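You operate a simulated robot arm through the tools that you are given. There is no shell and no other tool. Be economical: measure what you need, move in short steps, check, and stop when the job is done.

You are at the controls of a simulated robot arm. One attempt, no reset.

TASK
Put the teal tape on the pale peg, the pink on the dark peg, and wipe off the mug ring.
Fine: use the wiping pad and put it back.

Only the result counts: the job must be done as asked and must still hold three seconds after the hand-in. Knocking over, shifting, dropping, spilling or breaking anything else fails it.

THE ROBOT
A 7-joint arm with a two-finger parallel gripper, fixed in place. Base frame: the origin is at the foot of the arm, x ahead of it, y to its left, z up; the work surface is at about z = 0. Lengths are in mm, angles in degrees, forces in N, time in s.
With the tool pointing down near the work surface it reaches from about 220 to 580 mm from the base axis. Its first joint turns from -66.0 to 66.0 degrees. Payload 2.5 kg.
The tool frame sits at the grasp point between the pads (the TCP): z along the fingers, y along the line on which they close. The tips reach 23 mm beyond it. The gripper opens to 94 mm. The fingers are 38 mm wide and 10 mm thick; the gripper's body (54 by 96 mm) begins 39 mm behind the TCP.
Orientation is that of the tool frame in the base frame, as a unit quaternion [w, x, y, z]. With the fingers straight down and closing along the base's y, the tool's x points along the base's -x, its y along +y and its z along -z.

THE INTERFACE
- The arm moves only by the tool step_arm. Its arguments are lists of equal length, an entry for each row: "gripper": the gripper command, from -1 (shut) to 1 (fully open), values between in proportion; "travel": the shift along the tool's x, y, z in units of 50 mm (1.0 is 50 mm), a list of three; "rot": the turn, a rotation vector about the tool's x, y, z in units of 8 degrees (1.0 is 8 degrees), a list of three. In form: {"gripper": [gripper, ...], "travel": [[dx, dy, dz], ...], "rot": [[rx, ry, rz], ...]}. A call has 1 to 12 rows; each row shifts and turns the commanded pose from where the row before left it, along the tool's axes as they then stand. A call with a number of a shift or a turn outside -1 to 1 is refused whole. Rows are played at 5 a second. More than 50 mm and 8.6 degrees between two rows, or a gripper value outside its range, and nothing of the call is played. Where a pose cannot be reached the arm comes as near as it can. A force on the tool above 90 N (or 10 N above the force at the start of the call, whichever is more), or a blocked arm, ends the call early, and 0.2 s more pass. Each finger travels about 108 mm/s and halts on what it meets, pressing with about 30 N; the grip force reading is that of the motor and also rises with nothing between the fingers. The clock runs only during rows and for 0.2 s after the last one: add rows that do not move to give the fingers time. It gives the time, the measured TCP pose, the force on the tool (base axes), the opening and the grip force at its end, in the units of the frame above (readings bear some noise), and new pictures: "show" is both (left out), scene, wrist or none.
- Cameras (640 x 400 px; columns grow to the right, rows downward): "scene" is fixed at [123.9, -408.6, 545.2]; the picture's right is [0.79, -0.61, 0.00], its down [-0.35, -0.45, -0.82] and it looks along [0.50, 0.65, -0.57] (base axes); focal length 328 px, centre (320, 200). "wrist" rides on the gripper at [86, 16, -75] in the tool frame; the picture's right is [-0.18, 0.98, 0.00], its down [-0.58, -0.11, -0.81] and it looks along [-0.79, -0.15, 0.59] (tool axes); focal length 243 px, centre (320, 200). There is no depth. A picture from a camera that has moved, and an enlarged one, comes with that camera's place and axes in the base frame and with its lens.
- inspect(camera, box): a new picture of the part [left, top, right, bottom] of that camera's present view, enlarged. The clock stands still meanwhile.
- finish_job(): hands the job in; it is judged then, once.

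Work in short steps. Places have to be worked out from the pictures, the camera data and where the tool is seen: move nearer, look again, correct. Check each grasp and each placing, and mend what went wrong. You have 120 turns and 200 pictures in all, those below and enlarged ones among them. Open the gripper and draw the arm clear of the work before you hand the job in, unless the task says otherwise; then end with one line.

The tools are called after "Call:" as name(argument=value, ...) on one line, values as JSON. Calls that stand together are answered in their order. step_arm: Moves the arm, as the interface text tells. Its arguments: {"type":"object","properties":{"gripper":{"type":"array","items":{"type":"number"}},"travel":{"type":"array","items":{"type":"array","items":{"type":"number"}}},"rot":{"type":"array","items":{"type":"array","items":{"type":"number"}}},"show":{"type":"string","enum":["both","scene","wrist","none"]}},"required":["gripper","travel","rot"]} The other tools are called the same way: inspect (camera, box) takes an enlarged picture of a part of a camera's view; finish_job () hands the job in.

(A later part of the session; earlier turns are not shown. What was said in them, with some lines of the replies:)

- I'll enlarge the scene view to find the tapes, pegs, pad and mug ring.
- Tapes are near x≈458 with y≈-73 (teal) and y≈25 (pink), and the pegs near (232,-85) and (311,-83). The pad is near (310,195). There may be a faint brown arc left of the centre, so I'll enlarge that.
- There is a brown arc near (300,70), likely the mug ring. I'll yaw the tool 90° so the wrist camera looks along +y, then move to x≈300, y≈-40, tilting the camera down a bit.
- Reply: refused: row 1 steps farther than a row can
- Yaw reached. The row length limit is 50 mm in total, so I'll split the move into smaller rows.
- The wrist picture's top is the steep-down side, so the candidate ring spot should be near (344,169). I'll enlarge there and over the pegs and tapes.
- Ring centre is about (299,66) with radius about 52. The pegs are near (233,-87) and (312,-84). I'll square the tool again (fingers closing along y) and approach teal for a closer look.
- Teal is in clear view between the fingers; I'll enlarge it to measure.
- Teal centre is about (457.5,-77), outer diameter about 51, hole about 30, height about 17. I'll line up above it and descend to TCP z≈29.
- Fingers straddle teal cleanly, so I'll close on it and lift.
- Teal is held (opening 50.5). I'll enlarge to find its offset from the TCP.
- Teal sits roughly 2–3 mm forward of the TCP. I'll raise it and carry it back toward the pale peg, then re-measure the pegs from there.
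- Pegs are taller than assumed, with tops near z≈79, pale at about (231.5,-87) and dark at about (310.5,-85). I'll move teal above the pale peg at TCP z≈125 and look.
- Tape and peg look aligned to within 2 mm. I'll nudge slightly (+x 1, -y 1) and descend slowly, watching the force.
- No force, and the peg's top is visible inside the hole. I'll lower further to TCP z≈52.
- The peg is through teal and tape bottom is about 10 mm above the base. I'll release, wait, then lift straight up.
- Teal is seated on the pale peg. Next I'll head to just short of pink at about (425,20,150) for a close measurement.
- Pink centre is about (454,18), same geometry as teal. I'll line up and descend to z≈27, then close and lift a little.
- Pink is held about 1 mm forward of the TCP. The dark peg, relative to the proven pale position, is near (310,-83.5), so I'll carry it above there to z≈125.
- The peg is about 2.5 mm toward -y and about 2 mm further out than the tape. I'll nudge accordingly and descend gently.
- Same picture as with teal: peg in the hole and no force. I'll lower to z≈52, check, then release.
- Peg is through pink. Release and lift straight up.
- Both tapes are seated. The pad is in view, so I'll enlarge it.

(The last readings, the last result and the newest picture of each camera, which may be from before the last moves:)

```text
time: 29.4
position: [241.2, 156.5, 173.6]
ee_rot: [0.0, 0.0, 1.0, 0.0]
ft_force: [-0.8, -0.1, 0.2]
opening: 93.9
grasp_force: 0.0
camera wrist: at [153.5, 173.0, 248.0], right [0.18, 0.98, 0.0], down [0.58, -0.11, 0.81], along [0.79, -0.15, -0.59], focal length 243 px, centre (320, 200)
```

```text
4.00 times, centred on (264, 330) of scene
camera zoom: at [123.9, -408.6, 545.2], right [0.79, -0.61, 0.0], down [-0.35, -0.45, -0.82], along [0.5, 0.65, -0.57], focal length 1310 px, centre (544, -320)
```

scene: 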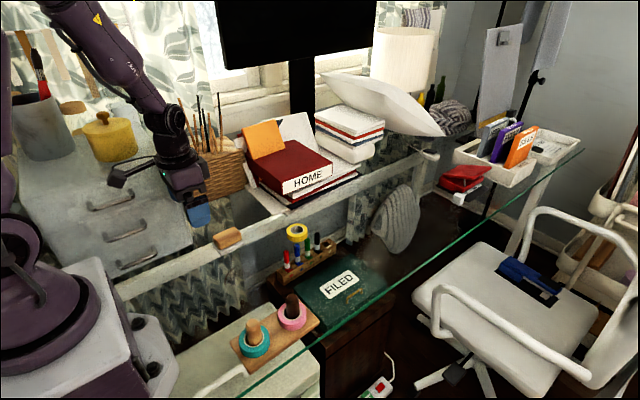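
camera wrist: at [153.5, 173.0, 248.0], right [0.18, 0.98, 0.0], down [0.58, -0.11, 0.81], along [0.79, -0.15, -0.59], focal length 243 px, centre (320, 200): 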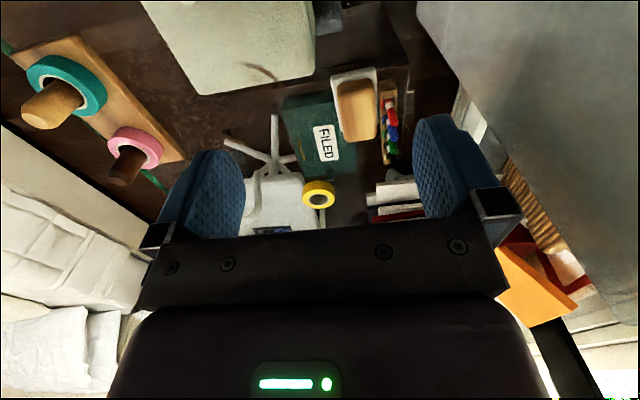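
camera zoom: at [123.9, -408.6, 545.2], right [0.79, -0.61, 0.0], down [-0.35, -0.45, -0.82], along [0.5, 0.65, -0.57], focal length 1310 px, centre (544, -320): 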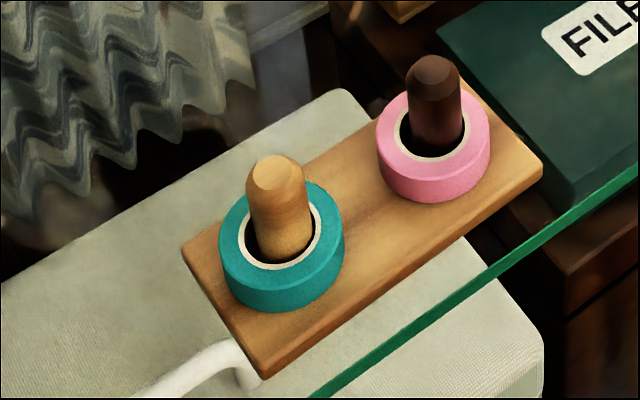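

The tapes look good. The pad is centred near (304,184), yawed about +3°, with a handle about 34 mm wide and top near z≈41. The ring fits centre (299,62), R≈52. I'll move over the pad and descend to z≈60 first.

Call:
step_arm(gripper=[1, 1, 1, 1, 1, 1], travel=[[-0.63, 0.275, 0], [-0.63, 0.275, 0], [0, 0, 0.75], [0, 0, 0.75], [0, 0, 0.76], [0, 0, 0]], rot=[[0, 0, -0.35], [0, 0, 0], [0, 0, 0], [0, 0, 0], [0, 0, 0], [0, 0, 0]], show="both")

```text
time: 30.8
position: [304.4, 184.4, 59.1]
ee_rot: [0.0, -0.024, 1.0, 0.0]
ft_force: [-0.2, -0.2, 0.5]
opening: 94.1
grasp_force: 0.0
camera wrist: at [216.1, 197.0, 134.3], right [0.14, 0.99, 0.0], down [0.59, -0.08, 0.81], along [0.8, -0.11, -0.59], focal length 243 px, centre (320, 200)
```

scene: 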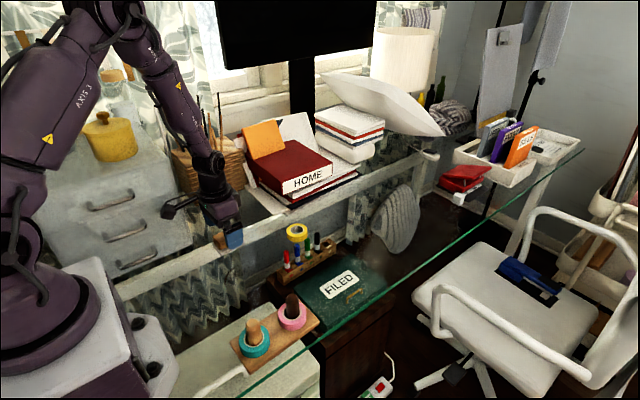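
wrist: 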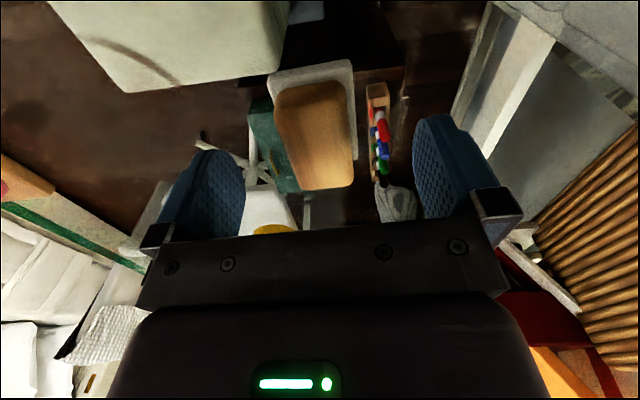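

The pad sits centred between the fingers. I'll lower to z≈40 and close.

Call:
step_arm(gripper=[1, 1, 0.2, -1, -1, -1], travel=[[0, 0, 0.38], [0, 0, 0], [0, 0, 0], [0, 0, 0], [0, 0, 0], [0, 0, 0]], rot=[[0, 0, 0], [0, 0, 0], [0, 0, 0], [0, 0, 0], [0, 0, 0], [0, 0, 0]], show="both")

```text
time: 32.2
position: [304.8, 185.1, 41.2]
ee_rot: [0.0, -0.025, 1.0, 0.0]
ft_force: [-0.9, -0.4, 0.1]
opening: 35.6
grasp_force: 30.1
camera wrist: at [215.9, 196.6, 115.7], right [0.14, 0.99, 0.0], down [0.59, -0.08, 0.81], along [0.8, -0.11, -0.59], focal length 243 px, centre (320, 200)
```

scene: 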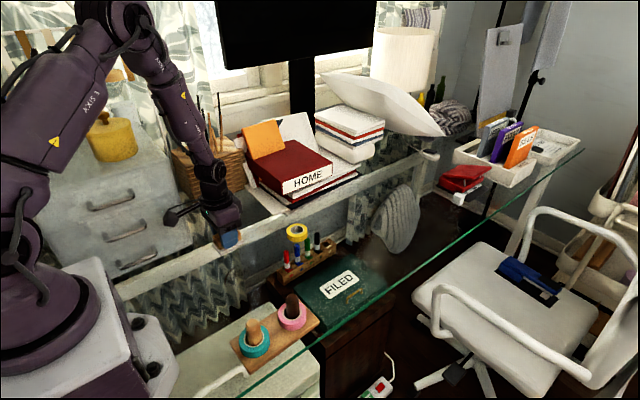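
wrist: 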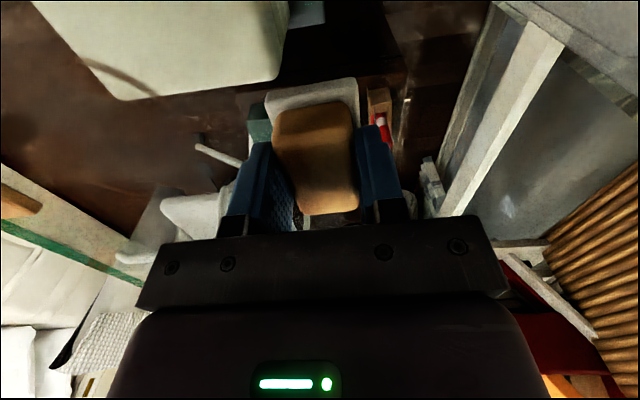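

Pad gripped (opening 35.6). I'll lift 10 mm, carry it to the ring's +y side at (299,114) and lower to contact.

Call:
step_arm(gripper=[-1, -1, -1, -1, -1, -1], travel=[[0, 0, -0.2], [0.09, -0.703, 0], [0.09, -0.703, 0], [0, 0, 0.18], [0, 0, 0.04], [0, 0, 0]], rot=[[0, 0, 0], [0, 0, 0], [0, 0, 0], [0, 0, 0], [0, 0, 0], [0, 0, 0]], show="wrist")

```text
time: 33.6
position: [298.8, 113.8, 40.6]
ee_rot: [0.0, -0.025, 1.0, 0.0]
ft_force: [-7.3, -3.9, 30.6]
opening: 35.2
grasp_force: 30.0
camera wrist: at [210.1, 125.9, 115.4], right [0.14, 0.99, 0.0], down [0.59, -0.08, 0.81], along [0.8, -0.11, -0.59], focal length 243 px, centre (320, 200)
```

wrist: 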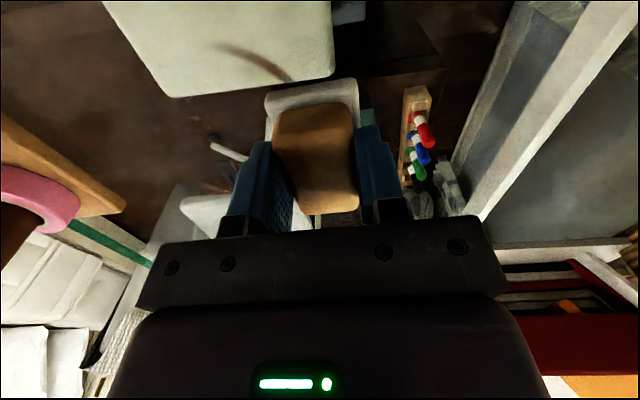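

Contact force is about 30 N, so I'll ease it by 0.4 mm and wipe one full lap around the ring.

Call:
step_arm(gripper=[-1, -1, -1, -1, -1, -1, -1, -1, -1, -1, -1, -1], travel=[[0.526, -0.114, -0.008], [0.398, -0.361, 0], [0.165, -0.513, 0], [-0.114, -0.526, 0], [-0.361, -0.398, 0], [-0.513, -0.165, 0], [-0.526, 0.114, 0], [-0.398, 0.361, 0], [-0.165, 0.513, 0], [0.114, 0.526, 0], [0.361, 0.398, 0], [0.513, 0.165, 0]], rot=[[0, 0, 0], [0, 0, 0], [0, 0, 0], [0, 0, 0], [0, 0, 0], [0, 0, 0], [0, 0, 0], [0, 0, 0], [0, 0, 0], [0, 0, 0], [0, 0, 0], [0, 0, 0]], show="both")

Call:
inspect(camera="scene", box=[190, 235, 302, 305])

Call:
inspect(camera="wrist", box=[100, 0, 340, 150])

```text
time: 36.2
position: [299.3, 114.5, 39.4]
ee_rot: [0.002, -0.024, 1.0, 0.001]
ft_force: [4.4, -1.2, 12.2]
opening: 35.5
grasp_force: 30.4
camera wrist: at [210.1, 126.3, 115.3], right [0.14, 0.99, 0.0], down [0.58, -0.08, 0.81], along [0.8, -0.11, -0.59], focal length 243 px, centre (320, 200)
```

scene: 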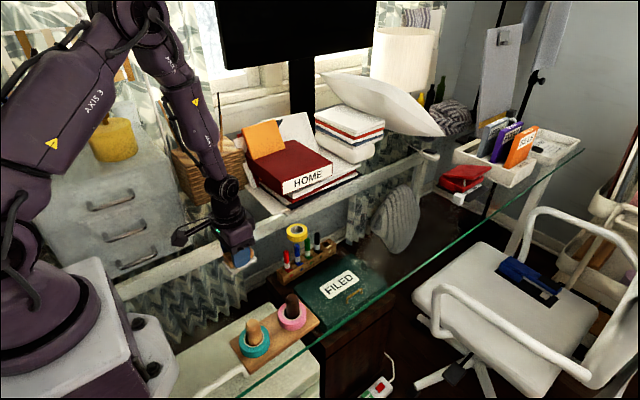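
wrist: 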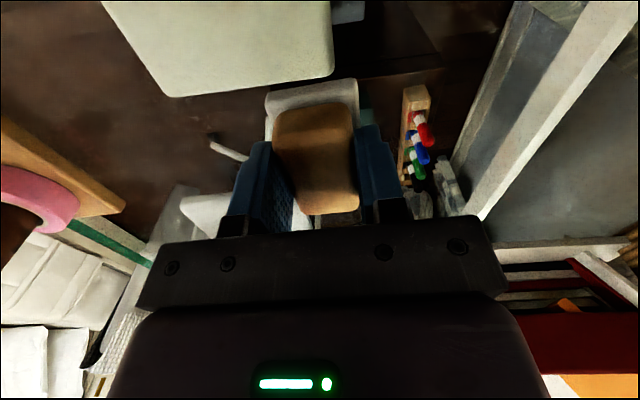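

```text
5.71 times, centred on (246, 270) of scene
camera zoom: at [123.8, -408.7, 545.2], right [0.79, -0.61, 0.0], down [-0.35, -0.45, -0.82], along [0.5, 0.65, -0.57], focal length 1872 px, centre (743, -200)
```

zoom: 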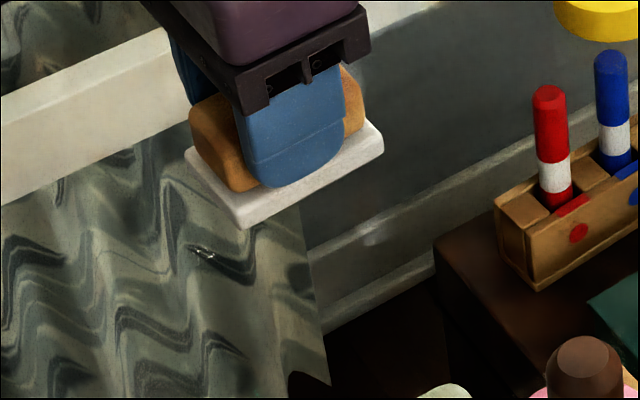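

```text
2.67 times, centred on (220, 75) of wrist
camera zoom: at [210.1, 126.3, 115.3], right [0.14, 0.99, 0.0], down [0.58, -0.08, 0.81], along [0.8, -0.11, -0.59], focal length 647 px, centre (587, 533)
```

zoom: 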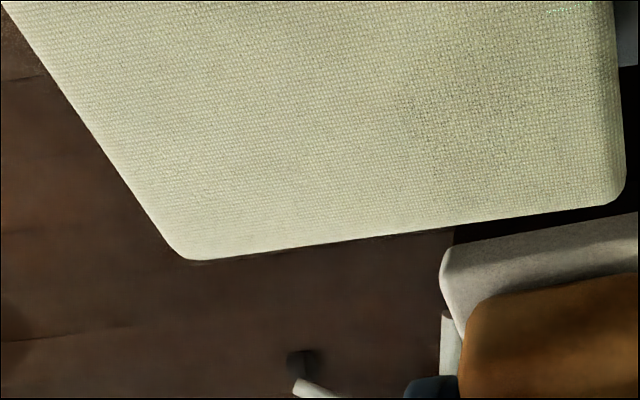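

The ring appears gone. I'll do one more lap in reverse for thoroughness.

Call:
step_arm(gripper=[-1, -1, -1, -1, -1, -1, -1, -1, -1, -1, -1, -1], travel=[[-0.513, -0.165, 0], [-0.361, -0.398, 0], [-0.114, -0.526, 0], [0.165, -0.513, 0], [0.398, -0.361, 0], [0.526, -0.114, 0], [0.513, 0.165, 0], [0.361, 0.398, 0], [0.114, 0.526, 0], [-0.165, 0.513, 0], [-0.398, 0.361, 0], [-0.526, 0.114, 0]], rot=[[0, 0, 0], [0, 0, 0], [0, 0, 0], [0, 0, 0], [0, 0, 0], [0, 0, 0], [0, 0, 0], [0, 0, 0], [0, 0, 0], [0, 0, 0], [0, 0, 0], [0, 0, 0]], show="none")

```text
time: 38.8
position: [298.3, 113.7, 40.1]
ee_rot: [-0.001, -0.025, 1.0, 0.0]
ft_force: [-1.3, 1.1, -1.2]
opening: 35.2
grasp_force: 30.5
```

Now lift, return the pad to its original spot, and lower to touch.

Call:
step_arm(gripper=[-1, -1, -1, -1, -1], travel=[[0, 0, -0.2], [-0.09, 0.703, 0], [-0.09, 0.703, 0], [0, 0, 0.19], [0, 0, 0]], rot=[[0, 0, 0], [0, 0, 0], [0, 0, 0], [0, 0, 0], [0, 0, 0]], show="scene")

Call:
inspect(camera="scene", box=[190, 215, 302, 305])

Call:
inspect(camera="wrist", box=[240, 60, 400, 220])

```text
time: 40.0
position: [304.5, 183.6, 39.6]
ee_rot: [0.0, -0.024, 1.0, -0.001]
ft_force: [0.5, 0.7, -0.7]
opening: 35.3
grasp_force: 30.1
```

scene: 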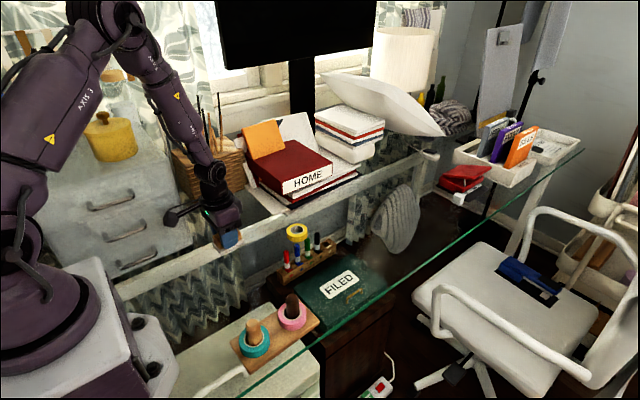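

```text
4.44 times, centred on (246, 260) of scene
camera zoom: at [123.9, -408.6, 545.2], right [0.79, -0.61, 0.0], down [-0.35, -0.45, -0.82], along [0.5, 0.65, -0.57], focal length 1456 px, centre (649, -67)
```

zoom: 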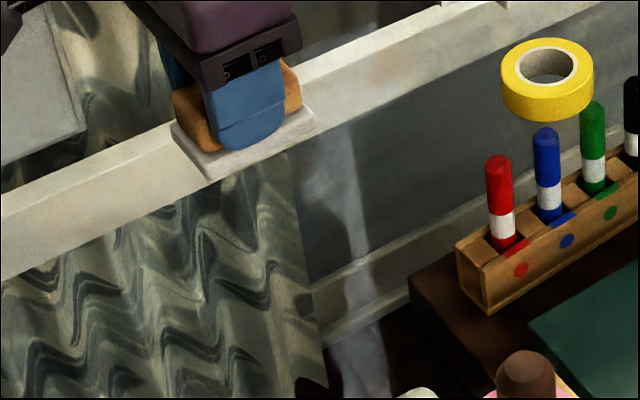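

```text
2.50 times, centred on (320, 140) of wrist
camera zoom: at [215.9, 196.3, 115.2], right [0.14, 0.99, 0.0], down [0.59, -0.08, 0.81], along [0.8, -0.11, -0.59], focal length 606 px, centre (320, 350)
```

zoom: 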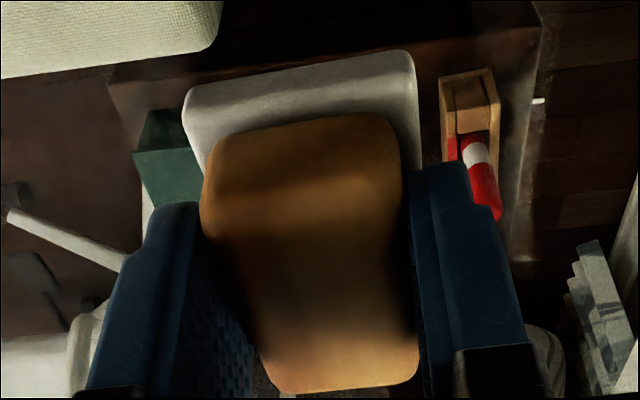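

Position matches home; I'll lower 1 mm more, release, and lift clear.

Call:
step_arm(gripper=[-1, -1, -0.2, 0.6, 1, 1, 1, 1, 1], travel=[[0, 0, 0.015], [0, 0, 0], [0, 0, 0], [0, 0, 0], [0, 0, 0], [0, 0, 0], [0, 0, -0.8], [0, 0, -0.8], [0, 0, -0.8]], rot=[[0, 0, 0], [0, 0, 0], [0, 0, 0], [0, 0, 0], [0, 0, 0], [0, 0, 0], [0, 0, 0], [0, 0, 0], [0, 0, 0]], show="none")

Call:
step_arm(gripper=[1, 1, 1, 1], travel=[[0.6, -0.3, 0], [0.6, -0.3, 0], [0, 0, -0.8], [0, 0, 0]], rot=[[0, 0, 0], [0, 0, 0], [0, 0, 0], [0, 0, 0]], show="both")

Call:
inspect(camera="scene", box=[190, 215, 350, 335])

Call:
inspect(camera="wrist", box=[100, 0, 420, 200])

```text
time: 42.0
position: [305.4, 185.6, 159.0]
ee_rot: [0.0, -0.025, 1.0, -0.001]
ft_force: [0.0, 0.1, -0.1]
opening: 94.0
grasp_force: 0.1
```

```text
time: 43.0
position: [245.7, 151.2, 199.4]
ee_rot: [0.0, -0.024, 1.0, 0.001]
ft_force: [-0.7, 0.8, -0.7]
opening: 93.9
grasp_force: 0.0
camera wrist: at [156.6, 163.6, 274.9], right [0.14, 0.99, 0.0], down [0.59, -0.08, 0.81], along [0.8, -0.11, -0.59], focal length 243 px, centre (320, 200)
```

scene: 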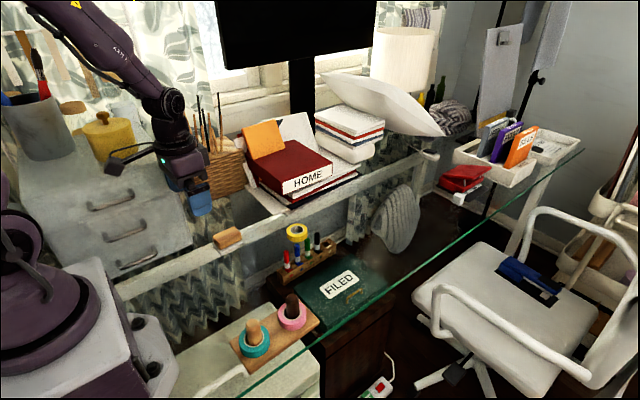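
wrist: 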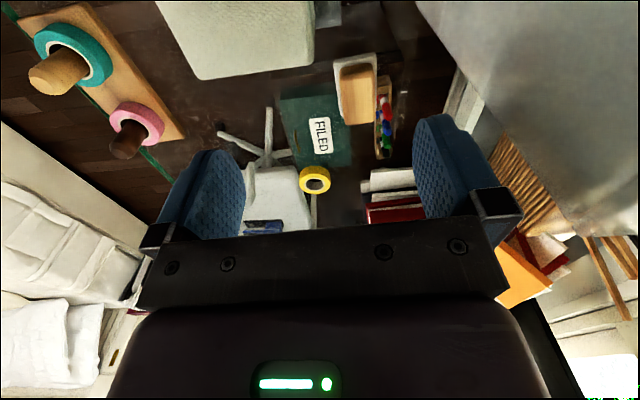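

```text
3.33 times, centred on (270, 275) of scene
camera zoom: at [123.8, -408.6, 545.2], right [0.79, -0.61, 0.0], down [-0.35, -0.45, -0.82], along [0.5, 0.65, -0.57], focal length 1092 px, centre (487, -50)
```

zoom: 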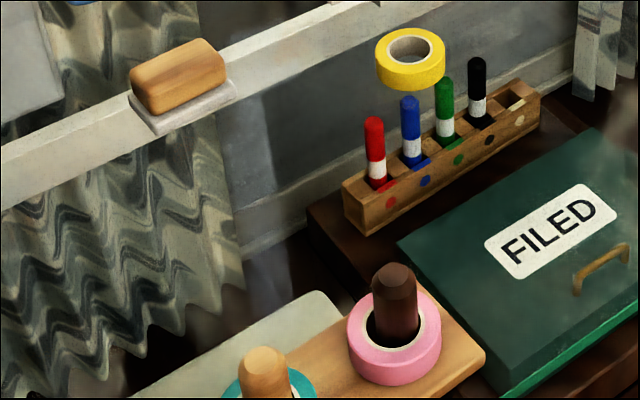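

```text
2.00 times, centred on (260, 100) of wrist
camera zoom: at [156.6, 163.6, 274.9], right [0.14, 0.99, 0.0], down [0.59, -0.08, 0.81], along [0.8, -0.11, -0.59], focal length 485 px, centre (440, 400)
```

zoom: 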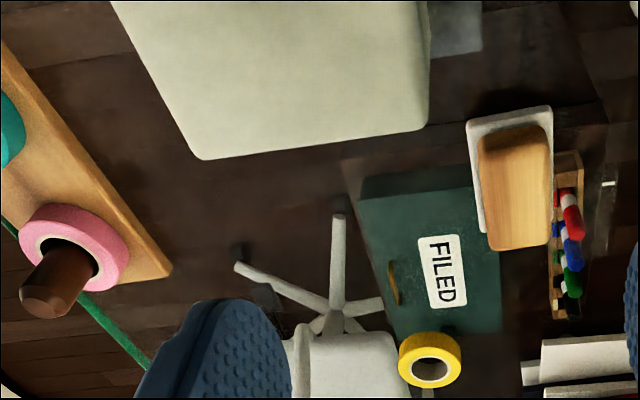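

Both tapes sit on the right pegs, no trace of the ring remains, and the pad is back on its spot. The gripper is open and clear, so I'm handing in.

Call:
finish_job()

```text
The job is handed in.
```

I put the teal tape on the pale peg and the pink tape on the dark peg, wiped off the mug ring with the pad, put the pad back where it was, and handed the job in.
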